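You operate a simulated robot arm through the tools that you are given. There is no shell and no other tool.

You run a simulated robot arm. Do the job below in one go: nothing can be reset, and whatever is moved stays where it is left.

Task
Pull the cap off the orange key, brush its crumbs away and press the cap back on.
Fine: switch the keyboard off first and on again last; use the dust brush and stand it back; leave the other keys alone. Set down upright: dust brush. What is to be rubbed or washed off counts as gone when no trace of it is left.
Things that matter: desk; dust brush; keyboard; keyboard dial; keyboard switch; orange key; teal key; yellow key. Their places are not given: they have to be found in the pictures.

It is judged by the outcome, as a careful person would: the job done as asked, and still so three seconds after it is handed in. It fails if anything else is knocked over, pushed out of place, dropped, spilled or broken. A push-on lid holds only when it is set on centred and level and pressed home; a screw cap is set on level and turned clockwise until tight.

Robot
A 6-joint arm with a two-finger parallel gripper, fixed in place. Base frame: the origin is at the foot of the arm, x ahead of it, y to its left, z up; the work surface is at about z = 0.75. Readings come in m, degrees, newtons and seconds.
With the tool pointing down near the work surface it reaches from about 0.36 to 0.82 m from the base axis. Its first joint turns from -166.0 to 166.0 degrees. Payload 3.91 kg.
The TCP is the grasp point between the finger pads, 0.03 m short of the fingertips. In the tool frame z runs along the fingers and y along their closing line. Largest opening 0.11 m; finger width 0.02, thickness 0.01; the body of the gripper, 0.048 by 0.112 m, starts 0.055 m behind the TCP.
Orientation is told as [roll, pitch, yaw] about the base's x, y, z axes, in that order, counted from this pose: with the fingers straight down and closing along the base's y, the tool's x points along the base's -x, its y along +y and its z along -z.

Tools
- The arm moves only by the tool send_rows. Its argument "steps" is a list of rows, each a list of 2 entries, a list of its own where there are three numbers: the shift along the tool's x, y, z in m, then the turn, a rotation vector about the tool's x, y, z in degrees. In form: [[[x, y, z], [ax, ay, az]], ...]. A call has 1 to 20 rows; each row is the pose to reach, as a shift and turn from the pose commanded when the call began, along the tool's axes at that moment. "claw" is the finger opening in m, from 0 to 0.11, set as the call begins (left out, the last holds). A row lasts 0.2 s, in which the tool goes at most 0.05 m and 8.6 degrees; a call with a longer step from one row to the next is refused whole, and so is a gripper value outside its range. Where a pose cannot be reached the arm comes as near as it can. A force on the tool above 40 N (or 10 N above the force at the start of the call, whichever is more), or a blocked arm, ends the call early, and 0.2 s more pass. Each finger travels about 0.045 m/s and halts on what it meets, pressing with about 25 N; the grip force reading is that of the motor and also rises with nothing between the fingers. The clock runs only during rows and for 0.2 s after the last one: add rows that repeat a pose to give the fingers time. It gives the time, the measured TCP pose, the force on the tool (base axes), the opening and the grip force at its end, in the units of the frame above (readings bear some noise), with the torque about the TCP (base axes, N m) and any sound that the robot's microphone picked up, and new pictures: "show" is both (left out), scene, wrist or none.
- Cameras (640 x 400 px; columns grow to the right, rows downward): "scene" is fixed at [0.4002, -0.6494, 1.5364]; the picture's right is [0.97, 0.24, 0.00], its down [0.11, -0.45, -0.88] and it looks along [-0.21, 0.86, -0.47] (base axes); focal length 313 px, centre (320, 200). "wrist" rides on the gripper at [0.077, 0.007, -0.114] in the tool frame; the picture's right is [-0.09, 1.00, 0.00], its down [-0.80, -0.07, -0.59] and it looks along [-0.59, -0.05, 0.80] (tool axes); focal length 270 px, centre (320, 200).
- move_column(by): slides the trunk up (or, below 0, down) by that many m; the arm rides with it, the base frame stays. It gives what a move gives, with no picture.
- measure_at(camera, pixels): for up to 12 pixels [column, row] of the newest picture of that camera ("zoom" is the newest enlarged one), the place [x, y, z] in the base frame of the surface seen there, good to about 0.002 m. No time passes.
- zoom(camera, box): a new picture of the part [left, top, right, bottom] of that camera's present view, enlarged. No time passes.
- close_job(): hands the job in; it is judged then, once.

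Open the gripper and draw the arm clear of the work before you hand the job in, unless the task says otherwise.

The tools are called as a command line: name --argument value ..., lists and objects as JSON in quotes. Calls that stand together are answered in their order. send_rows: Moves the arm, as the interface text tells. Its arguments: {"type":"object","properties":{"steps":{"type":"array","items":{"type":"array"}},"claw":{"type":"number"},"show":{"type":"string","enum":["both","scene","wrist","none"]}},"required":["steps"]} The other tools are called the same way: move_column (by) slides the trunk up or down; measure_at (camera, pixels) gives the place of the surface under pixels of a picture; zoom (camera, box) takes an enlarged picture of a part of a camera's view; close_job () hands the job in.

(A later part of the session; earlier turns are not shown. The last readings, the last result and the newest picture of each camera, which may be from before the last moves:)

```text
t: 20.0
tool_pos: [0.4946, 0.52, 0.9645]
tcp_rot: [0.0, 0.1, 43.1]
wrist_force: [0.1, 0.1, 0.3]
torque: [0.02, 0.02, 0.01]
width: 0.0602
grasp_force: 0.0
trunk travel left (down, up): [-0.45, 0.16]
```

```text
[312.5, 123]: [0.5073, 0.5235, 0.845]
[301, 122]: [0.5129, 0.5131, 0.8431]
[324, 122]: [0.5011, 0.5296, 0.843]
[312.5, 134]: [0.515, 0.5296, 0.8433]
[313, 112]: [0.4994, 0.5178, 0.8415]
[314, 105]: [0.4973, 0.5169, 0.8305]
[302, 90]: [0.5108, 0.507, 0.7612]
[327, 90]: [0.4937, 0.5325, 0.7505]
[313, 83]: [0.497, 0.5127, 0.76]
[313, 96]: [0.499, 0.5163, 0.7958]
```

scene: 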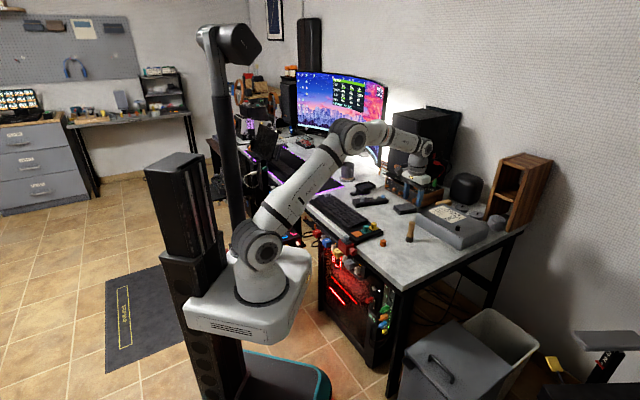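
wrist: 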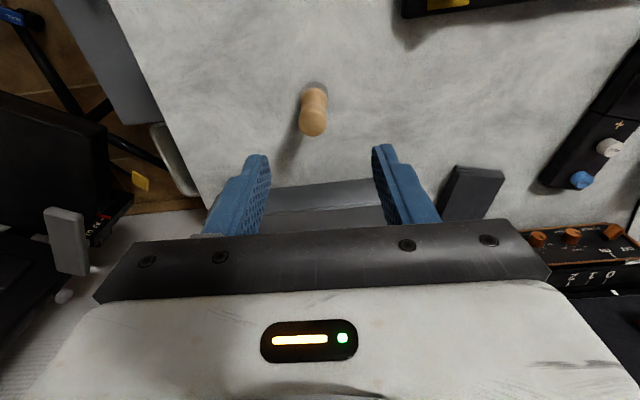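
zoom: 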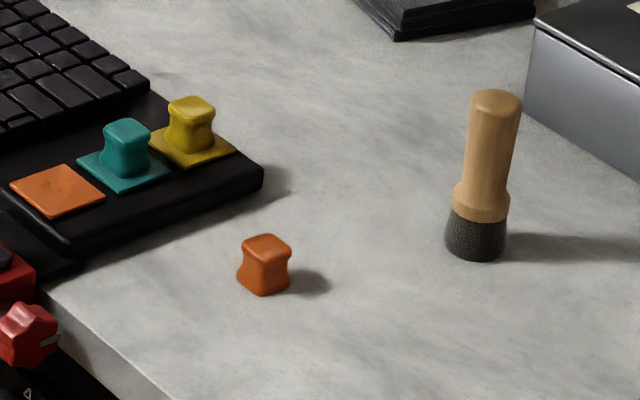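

The brush axis is near (0.506,0.523), top z 0.845, shoulder about 0.789. I centre over it and lower to just above the handle top for a check.

send_rows --steps '[[[-0.005, -0.0035, 0.02], [0, 0, 0]], [[-0.01, -0.007, 0.05], [0, 0, 0]], [[-0.01, -0.007, 0.075], [0, 0, 0]], [[-0.01, -0.007, 0.075], [0, 0, 0]]]' --claw 0.06 --show "wrist"

zoom --camera "wrist" --box '[270, 80, 370, 180]'

```text
t: 21.0
tool_pos: [0.5067, 0.5203, 0.8905]
tcp_rot: [0.0, 0.1, 43.1]
wrist_force: [-0.2, 0.7, 0.1]
torque: [0.01, 0.02, 0.02]
width: 0.0601
grasp_force: 0.0
trunk travel left (down, up): [-0.45, 0.16]
```

wrist: 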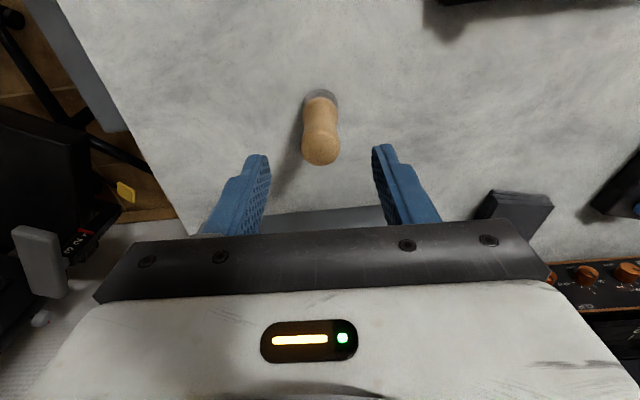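

```text
4.00 times, centred on (320, 130) of wrist
```

zoom: 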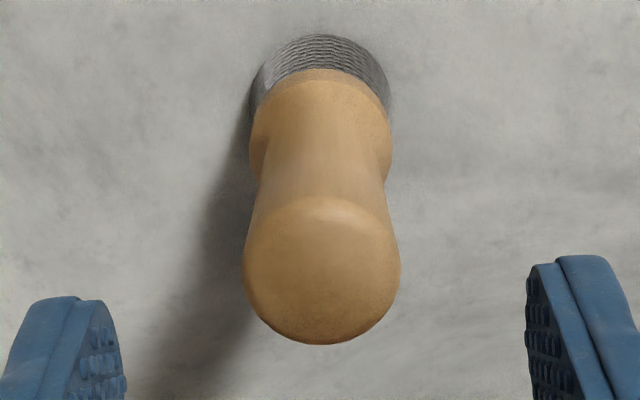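

The handle top is centred between the fingers at (320,147). I descend to the grasp height.

send_rows --steps '[[[0.001, 0, 0.02], [0, 0, 0]], [[0.001, 0, 0.04], [0, 0, 0]], [[0.001, 0, 0.055], [0, 0, 0]], [[0.001, 0, 0.066], [0, 0, 0]], [[0.001, 0, 0.066], [0, 0, 0]]]' --claw 0.06

zoom --camera "scene" --box '[380, 205, 440, 255]'

```text
t: 22.2
tool_pos: [0.5047, 0.5214, 0.8246]
tcp_rot: [0.0, 0.1, 43.2]
wrist_force: [0.0, 0.5, 0.3]
torque: [-0.02, 0.02, -0.01]
width: 0.0602
grasp_force: 0.1
trunk travel left (down, up): [-0.45, 0.16]
```

scene: 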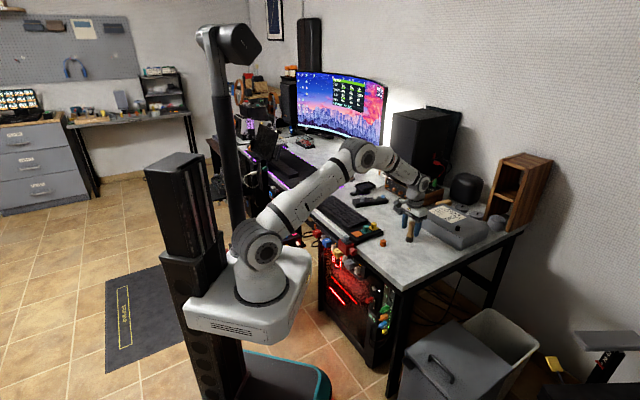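
wrist: 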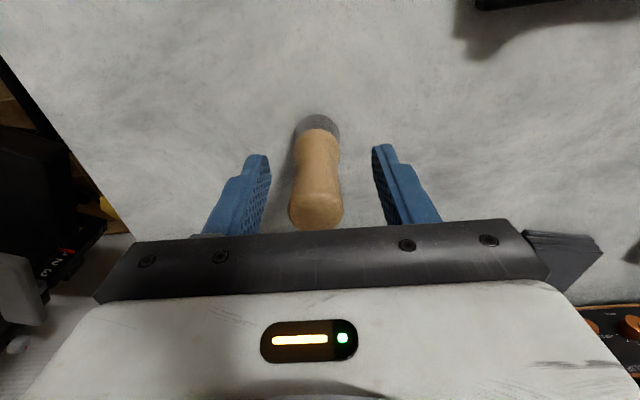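

```text
8.00 times, centred on (410, 230) of scene
```

zoom: 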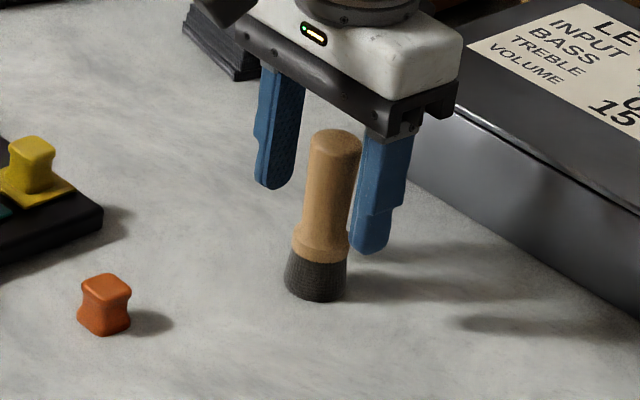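

The handle is slightly left of centre (col ≈316 vs 320), so I shift 2 mm toward it and close.

send_rows --steps '[[[0, -0.002, 0], [0, 0, 0]], [[0, -0.002, 0], [0, 0, 0]]]' --claw 0.06 --show "none"

send_rows --steps '[[[0, 0, 0], [0, 0, 0]], [[0, 0, 0], [0, 0, 0]], [[0, 0, 0], [0, 0, 0]], [[0, 0, 0], [0, 0, 0]], [[0, 0, 0], [0, 0, 0]]]' --claw 0.0

zoom --camera "scene" --box '[380, 205, 440, 255]'

```text
t: 22.8
tool_pos: [0.5056, 0.5201, 0.8242]
tcp_rot: [0.0, 0.0, 43.0]
wrist_force: [0.5, -1.0, 1.0]
torque: [0.0, 0.01, -0.01]
width: 0.0602
grasp_force: 0.0
trunk travel left (down, up): [-0.45, 0.16]
```

```text
t: 24.0
tool_pos: [0.507, 0.5191, 0.8246]
tcp_rot: [0.0, 0.0, 43.0]
wrist_force: [0.3, -0.2, 0.0]
torque: [-0.01, 0.02, 0.02]
width: 0.0237
grasp_force: 24.6
trunk travel left (down, up): [-0.45, 0.16]
```

scene: 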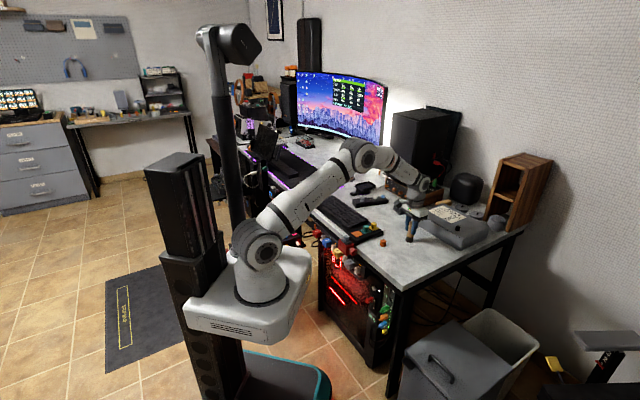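
wrist: 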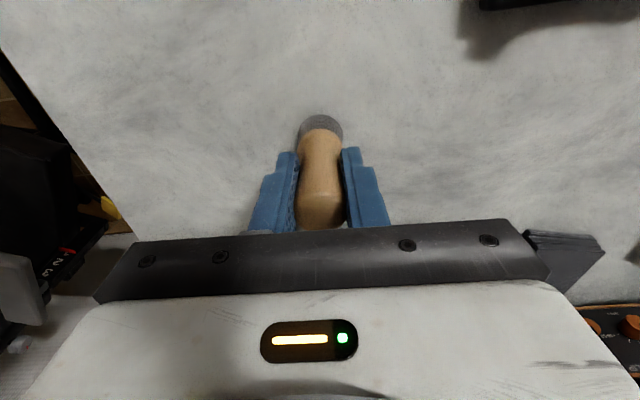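

```text
8.00 times, centred on (410, 230) of scene
```

zoom: 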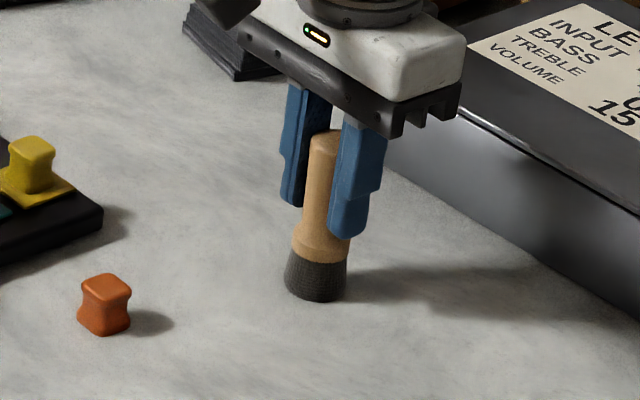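

The brush is held (width 0.0237). I lift it 8 cm and carry it above the orange plate.

send_rows --steps '[[[0, 0, -0.02], [0, 0, 0]], [[0, 0, -0.05], [0, 0, 0]], [[0, 0, -0.08], [0, 0, 0]], [[0.0302, 0.0215, -0.08], [0, 0, 0]], [[0.0604, 0.0431, -0.08], [0, 0, 0]], [[0.0906, 0.0646, -0.08], [0, 0, 0]], [[0.1207, 0.0861, -0.08], [0, 0, 0]], [[0.1509, 0.1077, -0.08], [0, 0, 0]], [[0.1811, 0.1292, -0.08], [0, 0, 0]], [[0.1811, 0.1292, -0.06], [0, 0, 0]], [[0.1811, 0.1292, -0.06], [0, 0, 0]]]'

zoom --camera "scene" --box '[335, 205, 395, 255]'

zoom --camera "wrist" --box '[260, 60, 380, 180]'

```text
t: 26.4
tool_pos: [0.285, 0.4911, 0.8828]
tcp_rot: [0.0, -0.1, 42.9]
wrist_force: [-0.7, 0.4, -0.6]
torque: [-0.02, 0.0, 0.01]
width: 0.0235
grasp_force: 25.0
trunk travel left (down, up): [-0.45, 0.16]
```

scene: 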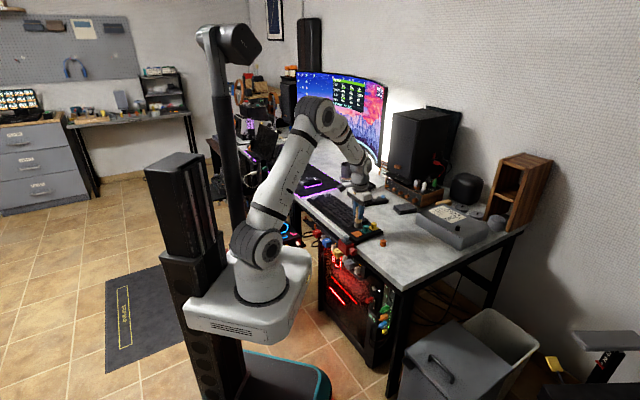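
wrist: 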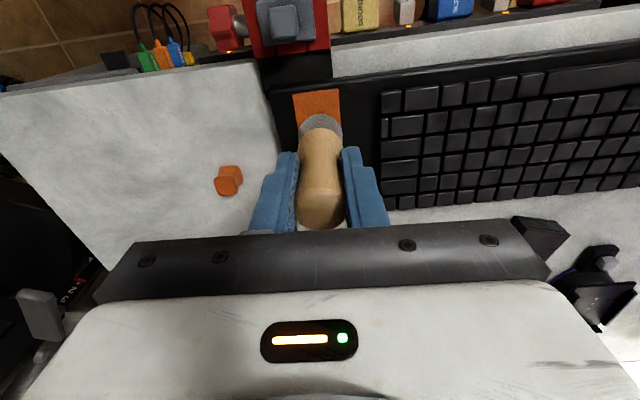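

```text
8.00 times, centred on (365, 230) of scene
```

zoom: 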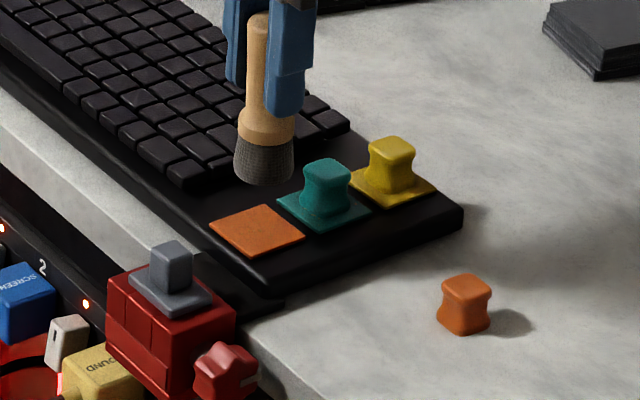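

```text
3.33 times, centred on (320, 120) of wrist
```

zoom: 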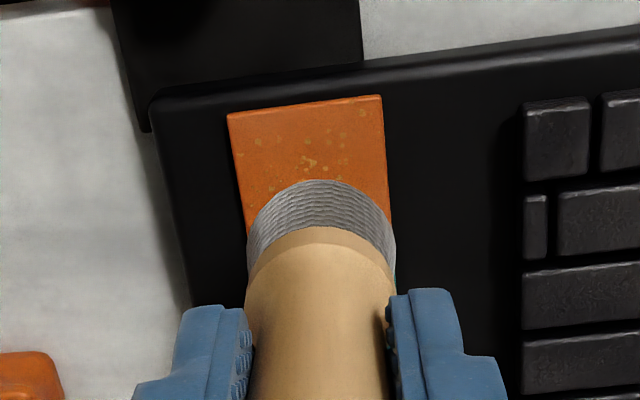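

The brush hangs centred over the orange plate with its bristle bottom about 3.5 cm above it, clear of the teal key. I lower it gently to contact.

send_rows --steps '[[[0.001, 0, 0.015], [0, 0, 0]], [[0.001, 0, 0.028], [0, 0, 0]], [[0.001, 0, 0.032], [0, 0, 0]], [[0.001, 0, 0.034], [0, 0, 0]], [[0.001, 0, 0.035], [0, 0, 0]], [[0.001, 0, 0.036], [0, 0, 0]], [[0.001, 0, 0.036], [0, 0, 0]]]'

zoom --camera "scene" --box '[345, 215, 385, 245]'

zoom --camera "wrist" --box '[260, 60, 380, 180]'

```text
t: 28.0
tool_pos: [0.2856, 0.4904, 0.8485]
tcp_rot: [0.0, 0.0, 43.0]
wrist_force: [-0.2, -0.3, -0.8]
torque: [-0.01, 0.0, 0.03]
width: 0.0234
grasp_force: 24.4
trunk travel left (down, up): [-0.45, 0.16]
```

scene: 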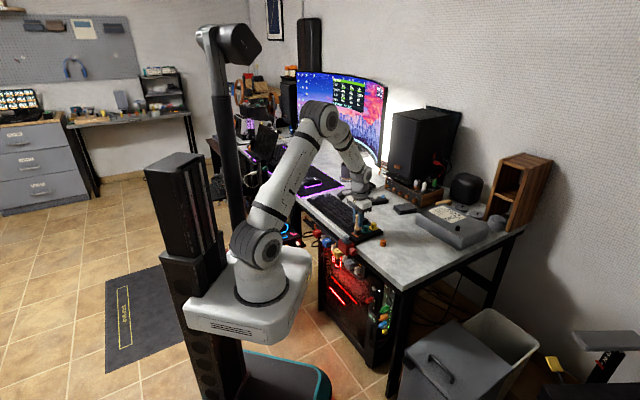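
wrist: 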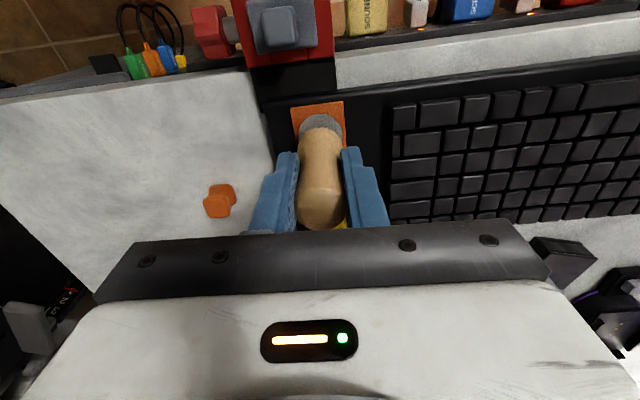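

```text
13.33 times, centred on (365, 230) of scene
```

zoom: 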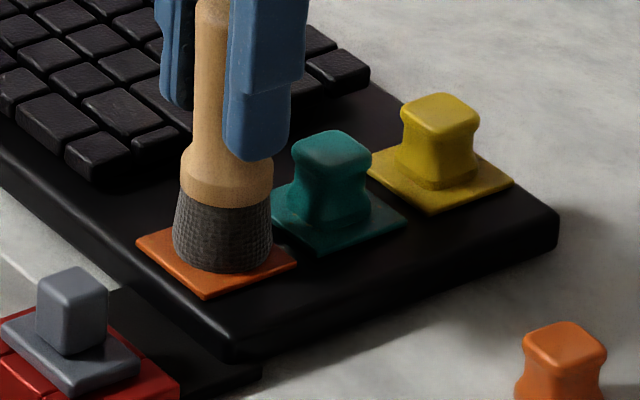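

```text
3.33 times, centred on (320, 120) of wrist
```

zoom: 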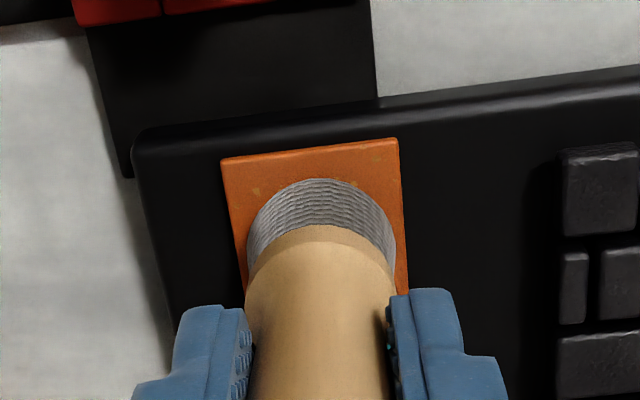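

The bristles are about 2 mm above the plate and clear of teal (brush sits ~2 mm toward teal, so I shift away). I lower another 3 mm and start gentle strokes.

send_rows --steps '[[[0.002, 0, 0.001], [0, 0, 0]], [[0.002, 0, 0.002], [0, 0, 0]], [[0.002, 0, 0.003], [0, 0, 0]], [[0.002, 0, 0.003], [0, 0, 0]]]' --show "scene"

zoom --camera "scene" --box '[345, 215, 385, 245]'

```text
t: 29.0
tool_pos: [0.2845, 0.4878, 0.8458]
tcp_rot: [-0.1, -0.1, 42.9]
wrist_force: [0.0, 0.0, 0.8]
torque: [-0.07, -0.04, 0.02]
width: 0.0236
grasp_force: 24.6
trunk travel left (down, up): [-0.45, 0.16]
heard: click
```

scene: 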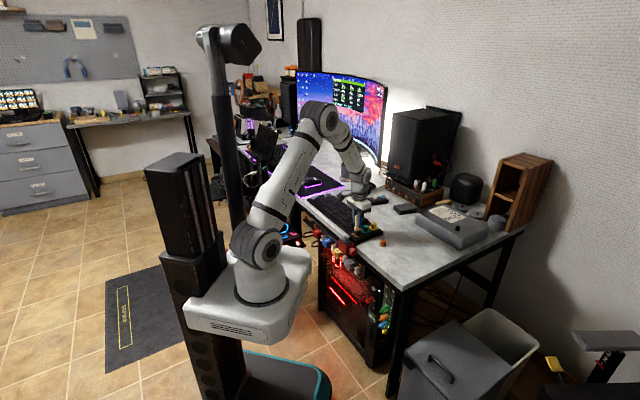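

```text
13.33 times, centred on (365, 230) of scene
```

zoom: 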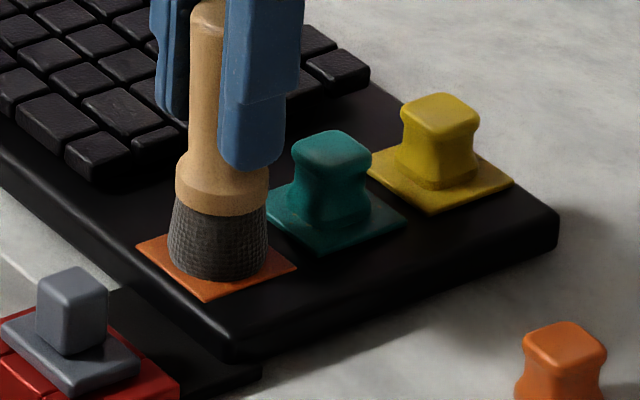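

A click and first contact (0.8 N): the bristles touch the plate. I press 1 mm more and stroke over the plate, staying short of the teal key.

send_rows --steps '[[[0, 0, 0.001], [0, 0, 0]], [[0, 0.006, 0.001], [0, 0, 0]], [[0, 0.011, 0.001], [0, 0, 0]], [[0, 0.004, 0.001], [0, 0, 0]], [[0, -0.004, 0.001], [0, 0, 0]], [[0, -0.011, 0.001], [0, 0, 0]], [[0.004, -0.011, 0.001], [0, 0, 0]], [[0.008, -0.011, 0.001], [0, 0, 0]], [[0.008, -0.004, 0.001], [0, 0, 0]], [[0.008, 0.004, 0.001], [0, 0, 0]], [[0.008, 0.011, 0.001], [0, 0, 0]], [[0.008, 0.004, 0.001], [0, 0, 0]], [[0.008, -0.004, 0.001], [0, 0, 0]], [[0.004, -0.011, 0.001], [0, 0, 0]], [[-0.001, -0.011, 0.001], [0, 0, 0]], [[-0.005, -0.011, 0.001], [0, 0, 0]], [[-0.005, -0.004, 0.001], [0, 0, 0]], [[-0.005, 0.004, 0.001], [0, 0, 0]], [[-0.005, 0.011, 0.001], [0, 0, 0]], [[0, 0.011, 0.001], [0, 0, 0]]]' --show "both"

zoom --camera "scene" --box '[345, 215, 385, 245]'

zoom --camera "wrist" --box '[260, 60, 380, 180]'

```text
t: 33.2
tool_pos: [0.2753, 0.4966, 0.8437]
tcp_rot: [0.0, 0.0, 42.9]
wrist_force: [-0.3, 0.9, 4.3]
torque: [0.14, 0.11, 0.01]
width: 0.0233
grasp_force: 25.0
trunk travel left (down, up): [-0.45, 0.16]
```

scene: 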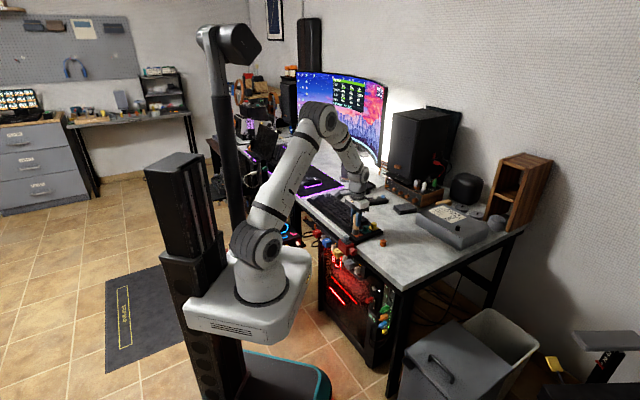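
wrist: 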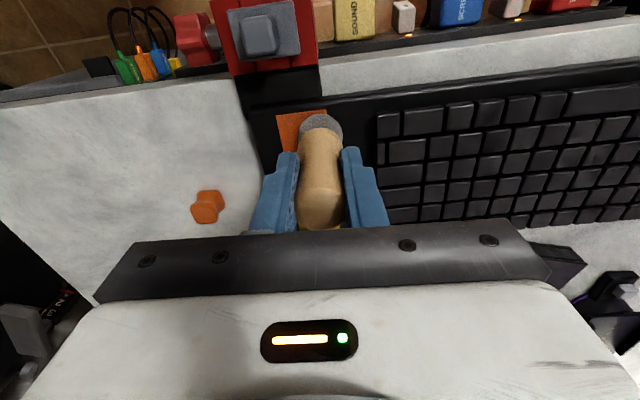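

```text
13.33 times, centred on (365, 230) of scene
```

zoom: 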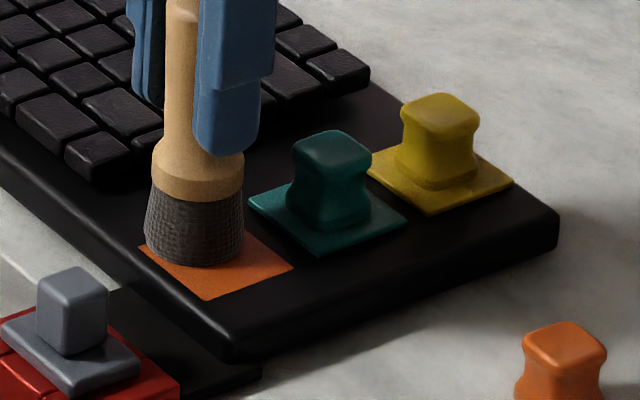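

```text
3.33 times, centred on (320, 120) of wrist
```

zoom: 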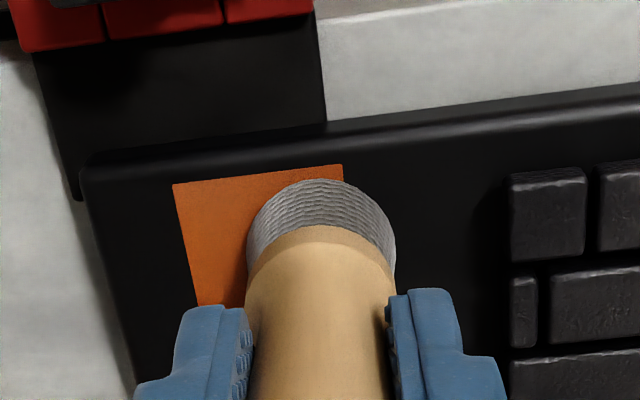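

The plate looks clean where visible. I lift the brush 8 cm and shift to view the whole plate.

send_rows --steps '[[[0, 0, -0.02], [0, 0, 0]], [[0, -0.01, -0.05], [0, 0, 0]], [[-0.02, -0.01, -0.08], [0, 0, 0]], [[-0.05, -0.01, -0.08], [0, 0, 0]], [[-0.05, -0.01, -0.08], [0, 0, 0]]]'

zoom --camera "wrist" --box '[270, 30, 370, 110]'

zoom --camera "scene" --box '[345, 215, 385, 245]'

```text
t: 34.4
tool_pos: [0.3189, 0.5246, 0.9219]
tcp_rot: [0.0, 0.0, 43.1]
wrist_force: [0.3, -0.6, -0.8]
torque: [0.0, 0.0, -0.04]
width: 0.0233
grasp_force: 24.9
trunk travel left (down, up): [-0.45, 0.16]
```

scene: 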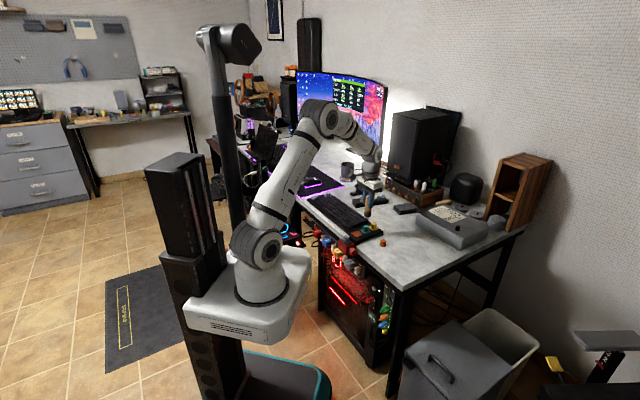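
wrist: 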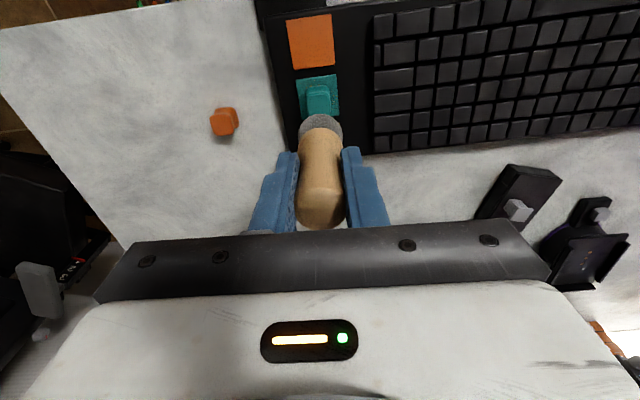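

```text
5.00 times, centred on (320, 70) of wrist
```

zoom: 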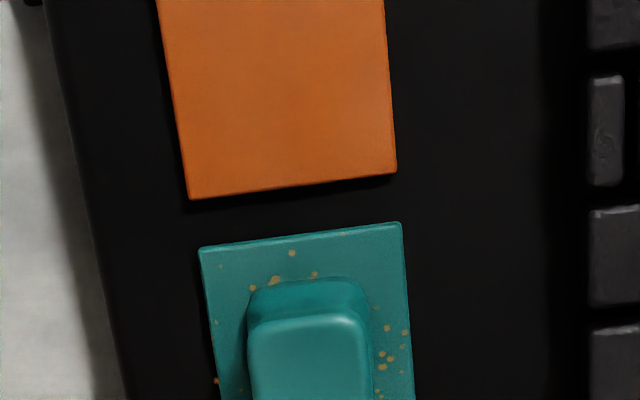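

```text
13.33 times, centred on (365, 230) of scene
```

zoom: 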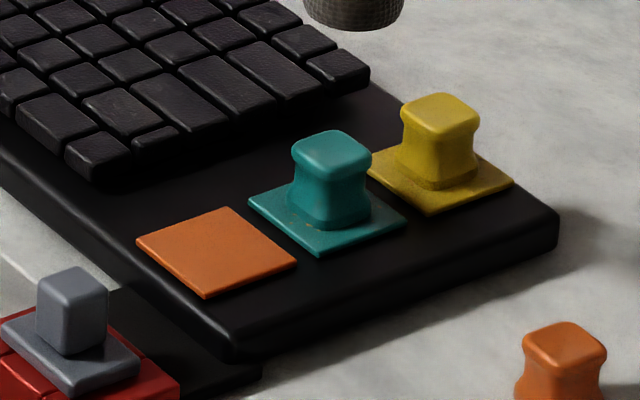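

The orange plate looks clean and teal's crumbs are untouched. I check the rest of the plate closely and measure its corners for the cap's return.

zoom --camera "wrist" --box '[270, 5, 350, 80]'

measure_at --camera "wrist" --pixels '[[289, 21], [330, 17], [334, 62], [294, 67], [312, 42], [302, 42], [322, 42], [312, 25], [312, 60], [319, 99]]'

```text
5.33 times, centred on (310, 42) of wrist
```

zoom: 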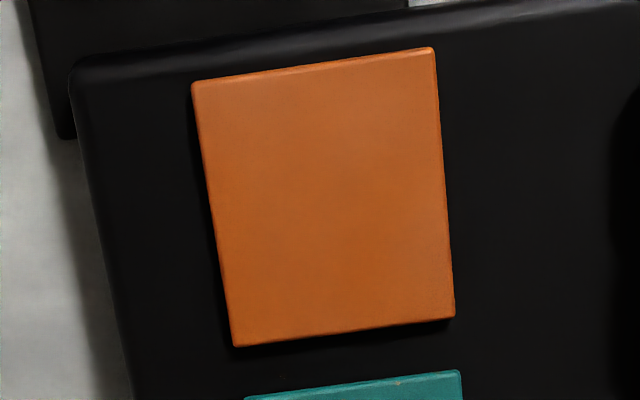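

```text
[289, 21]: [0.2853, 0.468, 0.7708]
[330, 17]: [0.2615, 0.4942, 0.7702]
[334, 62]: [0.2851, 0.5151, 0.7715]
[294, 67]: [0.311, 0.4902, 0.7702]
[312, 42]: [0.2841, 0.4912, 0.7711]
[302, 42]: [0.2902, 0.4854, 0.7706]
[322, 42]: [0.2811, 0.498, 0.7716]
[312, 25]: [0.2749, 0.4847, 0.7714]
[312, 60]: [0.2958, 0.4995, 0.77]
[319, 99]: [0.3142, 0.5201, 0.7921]
```

The plate is completely clean (centre ≈ (0.2857,0.4919), z≈0.771). I carry the brush back over its original spot, stopping about 1 cm above the desk.

send_rows --steps '[[[-0.03, -0.029, 0], [0, 0, 0]], [[-0.06, -0.058, 0], [0, 0, 0]], [[-0.09, -0.087, 0], [0, 0, 0]], [[-0.115, -0.112, 0], [0, 0, 0]], [[-0.1341, -0.1302, 0.01], [0, 0, 0]], [[-0.1341, -0.1302, 0.045], [0, 0, 0]], [[-0.1341, -0.1302, 0.075], [0, 0, 0]], [[-0.1341, -0.1302, 0.09], [0, 0, 0]], [[-0.1341, -0.1302, 0.09], [0, 0, 0]]]'

zoom --camera "scene" --box '[380, 205, 440, 255]'

```text
t: 36.4
tool_pos: [0.5064, 0.5202, 0.8338]
tcp_rot: [0.0, 0.0, 43.2]
wrist_force: [-0.6, 0.6, -0.9]
torque: [0.0, 0.01, 0.0]
width: 0.0235
grasp_force: 24.9
trunk travel left (down, up): [-0.45, 0.16]
```

scene: 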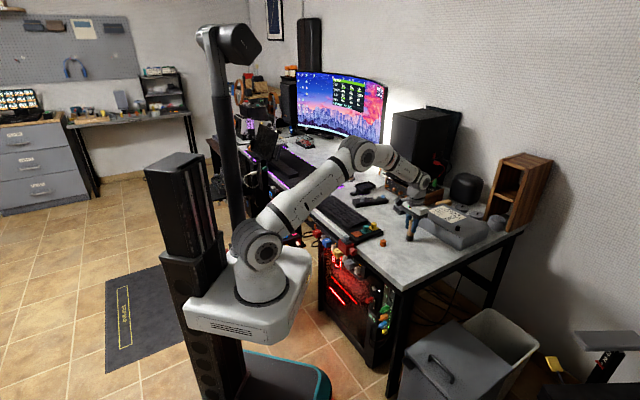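
wrist: 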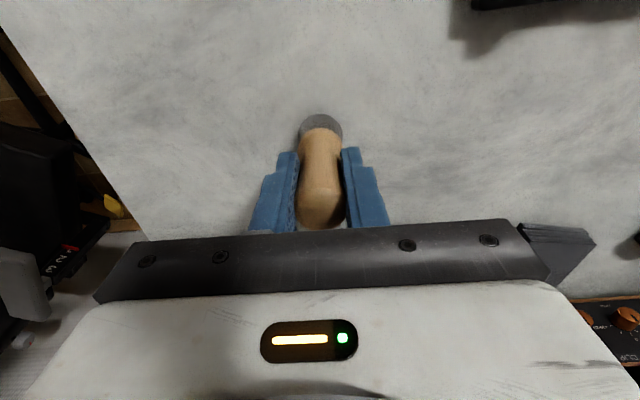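

```text
8.00 times, centred on (410, 230) of scene
```

zoom: 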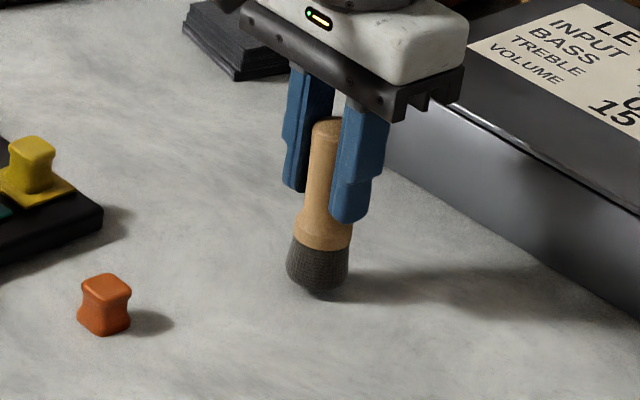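

The brush is about 1 cm above its old spot. I lower it in small steps until it touches the desk.

send_rows --steps '[[[0, 0, 0.004], [0, 0, 0]], [[0, 0, 0.007], [0, 0, 0]], [[0, 0, 0.009], [0, 0, 0]], [[0, 0, 0.01], [0, 0, 0]], [[0, 0, 0.0105], [0, 0, 0]], [[0, 0, 0.0105], [0, 0, 0]]]' --show "scene"

zoom --camera "scene" --box '[380, 205, 440, 255]'

```text
t: 37.8
tool_pos: [0.5064, 0.519, 0.8255]
tcp_rot: [0.0, -0.1, 43.0]
wrist_force: [0.3, -0.4, 15.0]
torque: [0.09, -0.02, -0.03]
width: 0.0233
grasp_force: 24.9
trunk travel left (down, up): [-0.45, 0.16]
```

scene: 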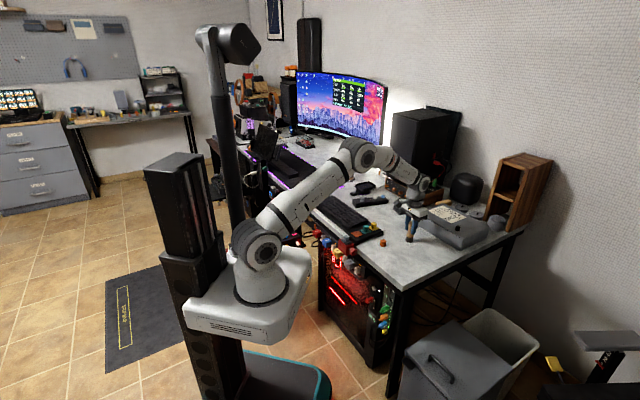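

```text
8.00 times, centred on (410, 230) of scene
```

zoom: 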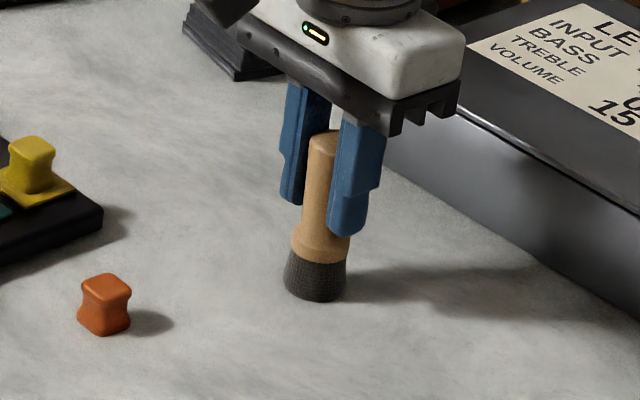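

The brush stands on the desk (15 N). I ease up a little and then open the fingers.

send_rows --steps '[[[0, 0, -0.0015], [0, 0, 0]], [[0, 0, -0.0015], [0, 0, 0]]]' --show "none"

send_rows --steps '[[[0, 0, 0], [0, 0, 0]], [[0, 0, 0], [0, 0, 0]], [[0, 0, 0], [0, 0, 0]], [[0, 0, 0], [0, 0, 0]]]' --claw 0.06 --show "both"

zoom --camera "scene" --box '[380, 205, 440, 255]'

```text
t: 38.4
tool_pos: [0.5052, 0.5186, 0.825]
tcp_rot: [0.1, 0.0, 43.1]
wrist_force: [1.6, 3.3, 10.5]
torque: [0.24, -0.17, -0.02]
width: 0.0238
grasp_force: 24.6
trunk travel left (down, up): [-0.45, 0.16]
```

```text
t: 39.4
tool_pos: [0.506, 0.5187, 0.8247]
tcp_rot: [0.0, 0.1, 43.0]
wrist_force: [0.9, -0.2, 0.3]
torque: [0.02, -0.02, 0.0]
width: 0.0601
grasp_force: 0.0
trunk travel left (down, up): [-0.45, 0.16]
```

scene: 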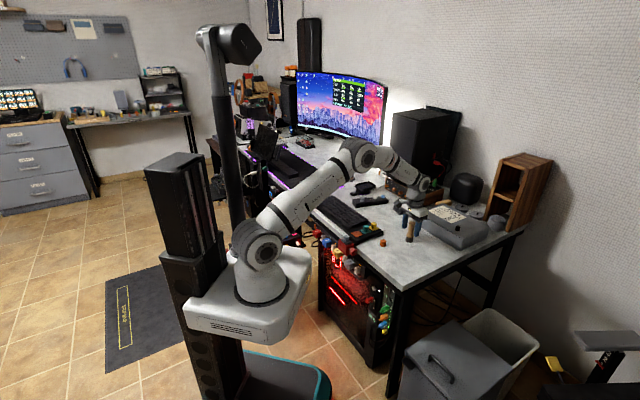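
wrist: 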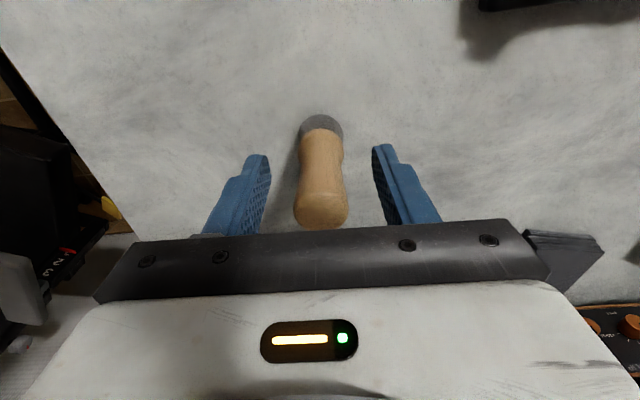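

```text
8.00 times, centred on (410, 230) of scene
```

zoom: 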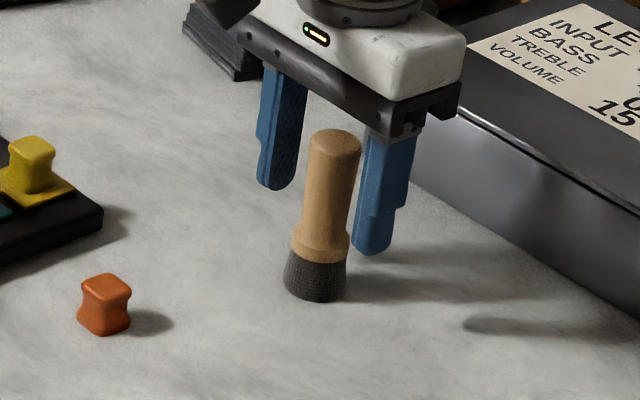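

The brush stands upright on its own. I rise straight off it, go back over the cap and stop 6 cm above it with the fingers at 0.05.

send_rows --steps '[[[0, 0, -0.04], [0, 0, 0]], [[0, 0, -0.09], [0, 0, 0]], [[0, 0, -0.14], [0, 0, 0]], [[0.0395, 0.0101, -0.14], [0, 0, 0]], [[0.0789, 0.0202, -0.14], [0, 0, 0]], [[0.1184, 0.0303, -0.14], [0, 0, 0]], [[0.1184, 0.0303, -0.1], [0, 0, 0]], [[0.1184, 0.0303, -0.06], [0, 0, 0]], [[0.1184, 0.0303, -0.02], [0, 0, 0]], [[0.1184, 0.0303, -0.02], [0, 0, 0]]]' --claw 0.06

zoom --camera "wrist" --box '[270, 90, 370, 180]'

zoom --camera "scene" --box '[350, 205, 430, 255]'

```text
t: 41.6
tool_pos: [0.3995, 0.4588, 0.844]
tcp_rot: [0.0, 0.0, 43.0]
wrist_force: [-0.1, 0.0, 0.1]
torque: [-0.04, 0.02, 0.0]
width: 0.06
grasp_force: 0.0
trunk travel left (down, up): [-0.45, 0.16]
```

scene: 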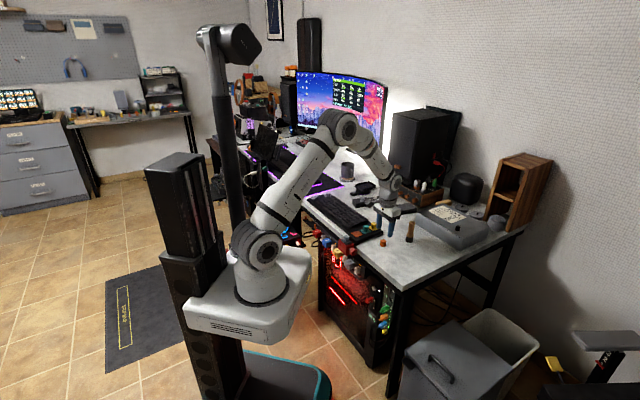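
wrist: 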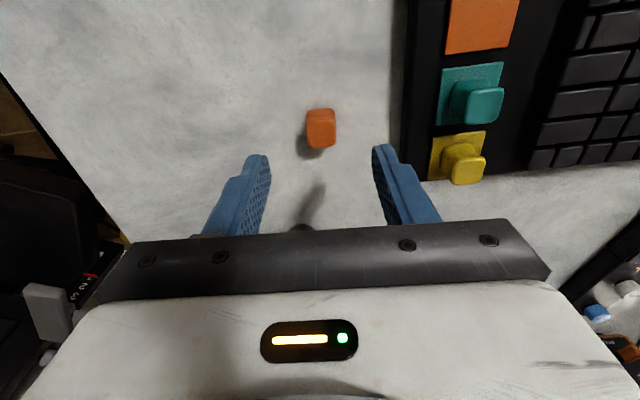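

```text
4.44 times, centred on (320, 135) of wrist
```

zoom: 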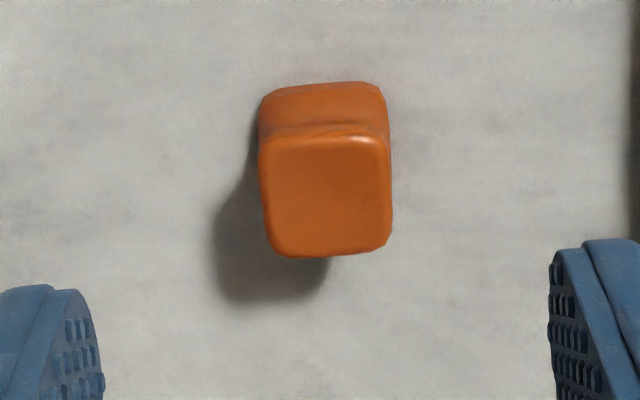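

```text
8.00 times, centred on (390, 230) of scene
```

zoom: 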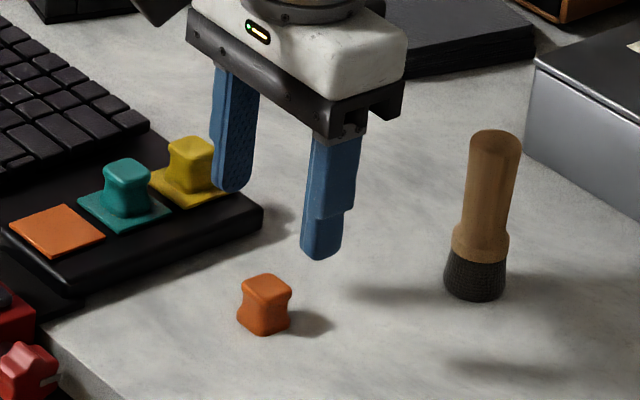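

The cap is centred between the fingers (zoom x≈326 against 324). I descend to the earlier grasp height and close.

send_rows --steps '[[[0, 0, 0.02], [0, 0, 0]], [[0, 0, 0.04], [0, 0, 0]], [[0, 0, 0.053], [0, 0, 0]], [[0, 0, 0.06], [0, 0, 0]], [[0, 0, 0.06], [0, 0, 0]]]' --claw 0.05 --show "wrist"

send_rows --steps '[[[0, 0, 0], [0, 0, 0]], [[0, 0, 0], [0, 0, 0]], [[0, 0, 0], [0, 0, 0]], [[0, 0, 0], [0, 0, 0]], [[0, 0, 0], [0, 0, 0]]]' --claw 0.0 --show "both"

zoom --camera "wrist" --box '[270, 110, 370, 210]'

zoom --camera "scene" --box '[370, 225, 400, 250]'

```text
t: 42.8
tool_pos: [0.4002, 0.4611, 0.784]
tcp_rot: [-0.1, 0.0, 43.0]
wrist_force: [0.1, -0.6, 0.1]
torque: [0.05, -0.02, 0.0]
width: 0.05
grasp_force: 0.2
trunk travel left (down, up): [-0.45, 0.16]
```

wrist: 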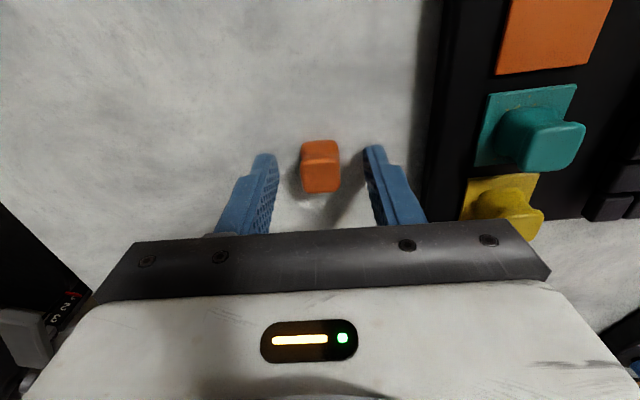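

```text
t: 44.0
tool_pos: [0.4003, 0.4617, 0.7847]
tcp_rot: [0.1, 0.0, 43.0]
wrist_force: [-0.3, 1.0, 0.5]
torque: [0.0, 0.0, 0.01]
width: 0.0185
grasp_force: 25.0
trunk travel left (down, up): [-0.45, 0.16]
```

scene: 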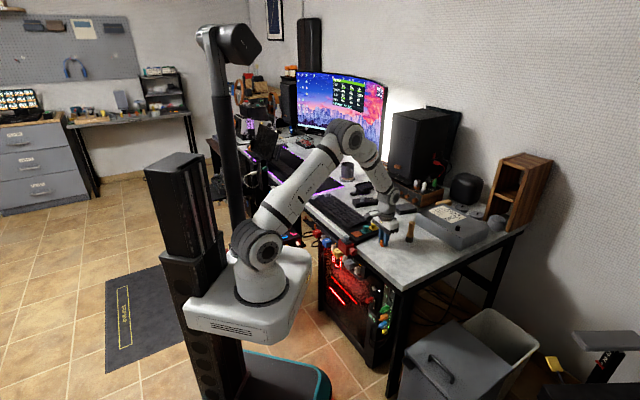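
wrist: 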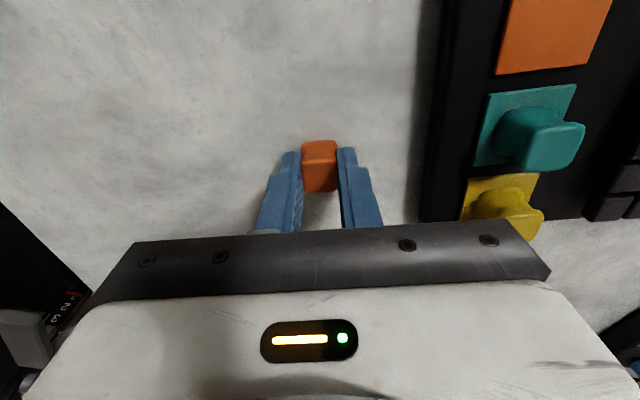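

```text
4.00 times, centred on (320, 160) of wrist
```

zoom: 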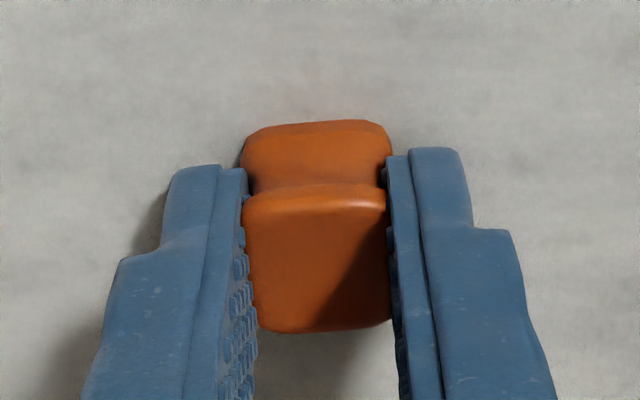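

```text
16.00 times, centred on (385, 238) of scene
```

zoom: 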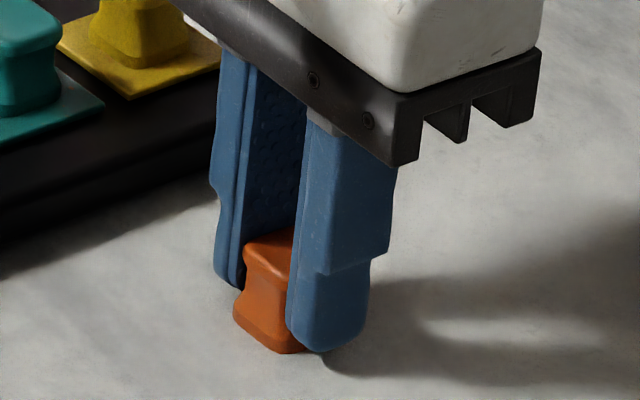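

The cap is gripped exactly as before (width 0.0185, same image position). I carry it back along the reversed offsets and hover about 18 mm above its seat.

send_rows --steps '[[[0, 0, -0.02], [0, 0, 0]], [[0, 0, -0.05], [0, 0, 0]], [[0, 0, -0.07], [0, 0, 0]], [[0.0214, 0.0332, -0.07], [0, 0, 0]], [[0.0429, 0.0664, -0.07], [0, 0, 0]], [[0.0643, 0.0996, -0.07], [0, 0, 0]], [[0.0643, 0.0996, -0.05], [0, 0, 0]], [[0.0643, 0.0996, -0.04], [0, 0, 0]], [[0.0643, 0.0996, -0.04], [0, 0, 0]]]'

zoom --camera "wrist" --box '[270, 90, 370, 190]'

zoom --camera "scene" --box '[345, 215, 385, 245]'

```text
t: 46.0
tool_pos: [0.2841, 0.4898, 0.8232]
tcp_rot: [0.0, 0.0, 42.9]
wrist_force: [0.5, 0.8, -0.7]
torque: [0.01, -0.04, -0.01]
width: 0.0187
grasp_force: 25.1
trunk travel left (down, up): [-0.45, 0.16]
```

scene: 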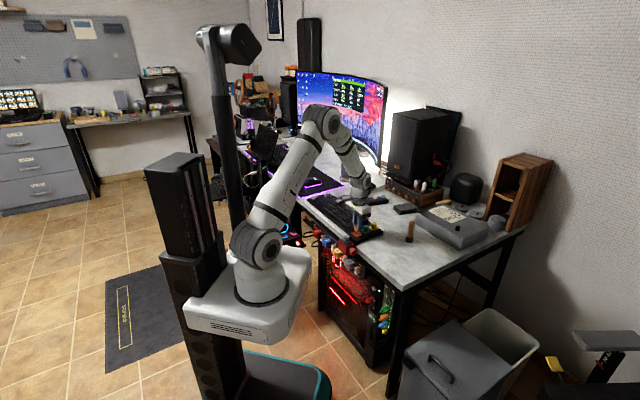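
wrist: 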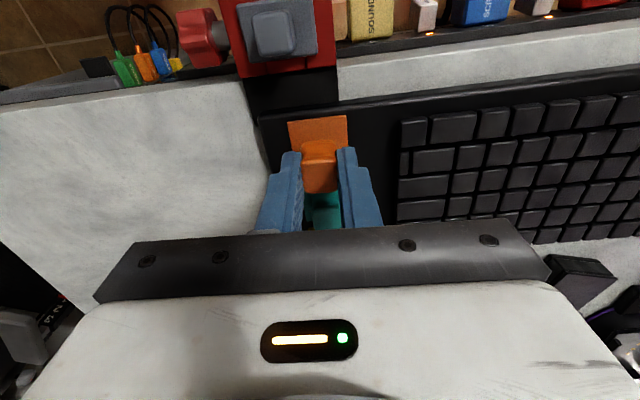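

```text
4.00 times, centred on (320, 140) of wrist
```

zoom: 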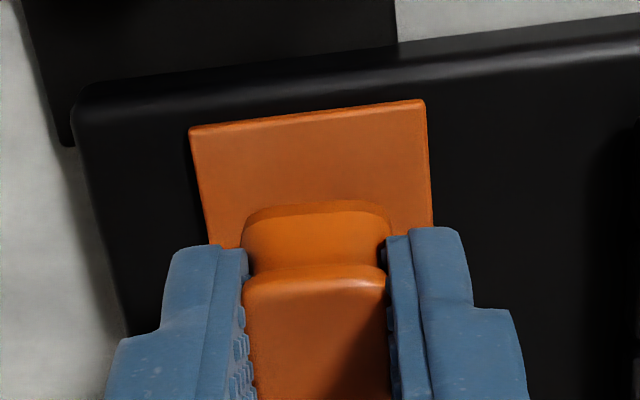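

```text
13.33 times, centred on (365, 230) of scene
```

zoom: 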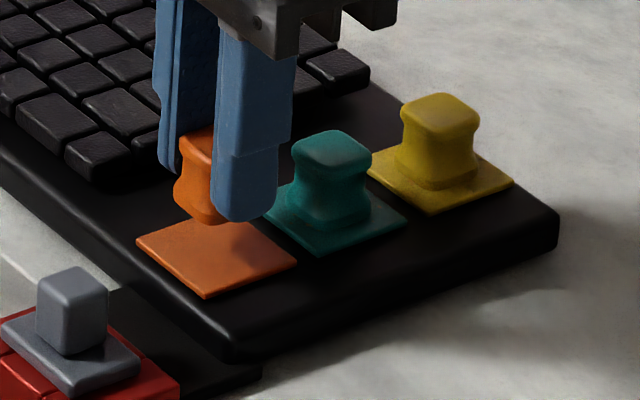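

The cap hovers over the plate in line with its seat. I lower it by small steps to the seated height.

send_rows --steps '[[[0, 0, 0.008], [0, 0, 0]], [[0, 0, 0.013], [0, 0, 0]], [[0, 0, 0.016], [0, 0, 0]], [[0, 0, 0.0175], [0, 0, 0]], [[0, 0, 0.0185], [0, 0, 0]], [[0, 0, 0.0185], [0, 0, 0]]]'

zoom --camera "wrist" --box '[270, 110, 370, 200]'

zoom --camera "scene" --box '[345, 215, 385, 245]'

```text
t: 47.4
tool_pos: [0.2853, 0.4898, 0.8057]
tcp_rot: [0.0, 0.0, 43.0]
wrist_force: [0.0, -0.6, 0.1]
torque: [-0.01, 0.02, 0.0]
width: 0.0182
grasp_force: 25.2
trunk travel left (down, up): [-0.45, 0.16]
```

scene: 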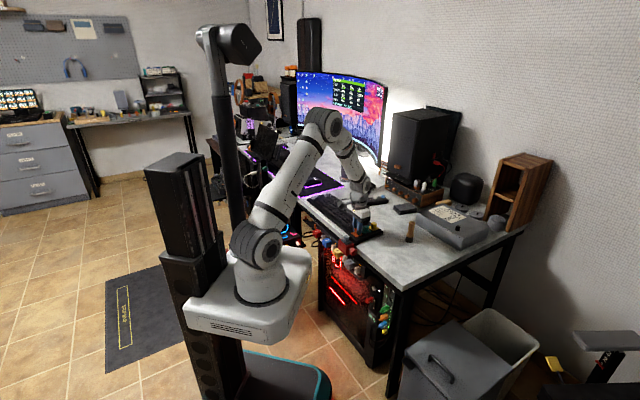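
wrist: 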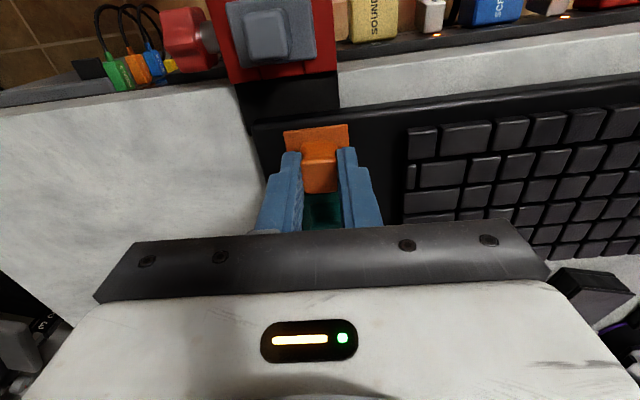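

```text
4.44 times, centred on (320, 155) of wrist
```

zoom: 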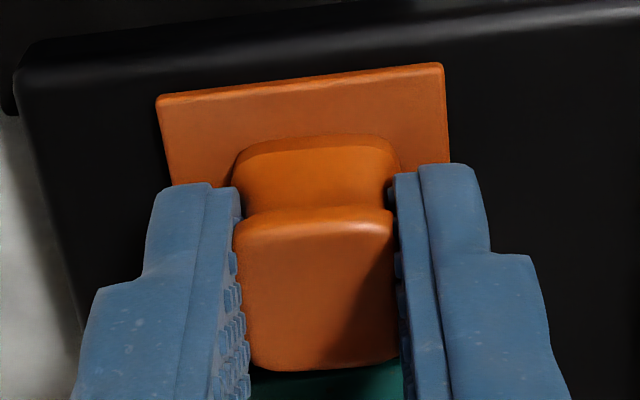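

```text
13.33 times, centred on (365, 230) of scene
```

zoom: 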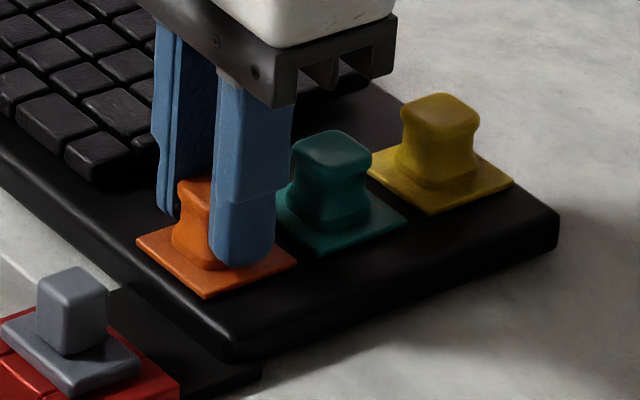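

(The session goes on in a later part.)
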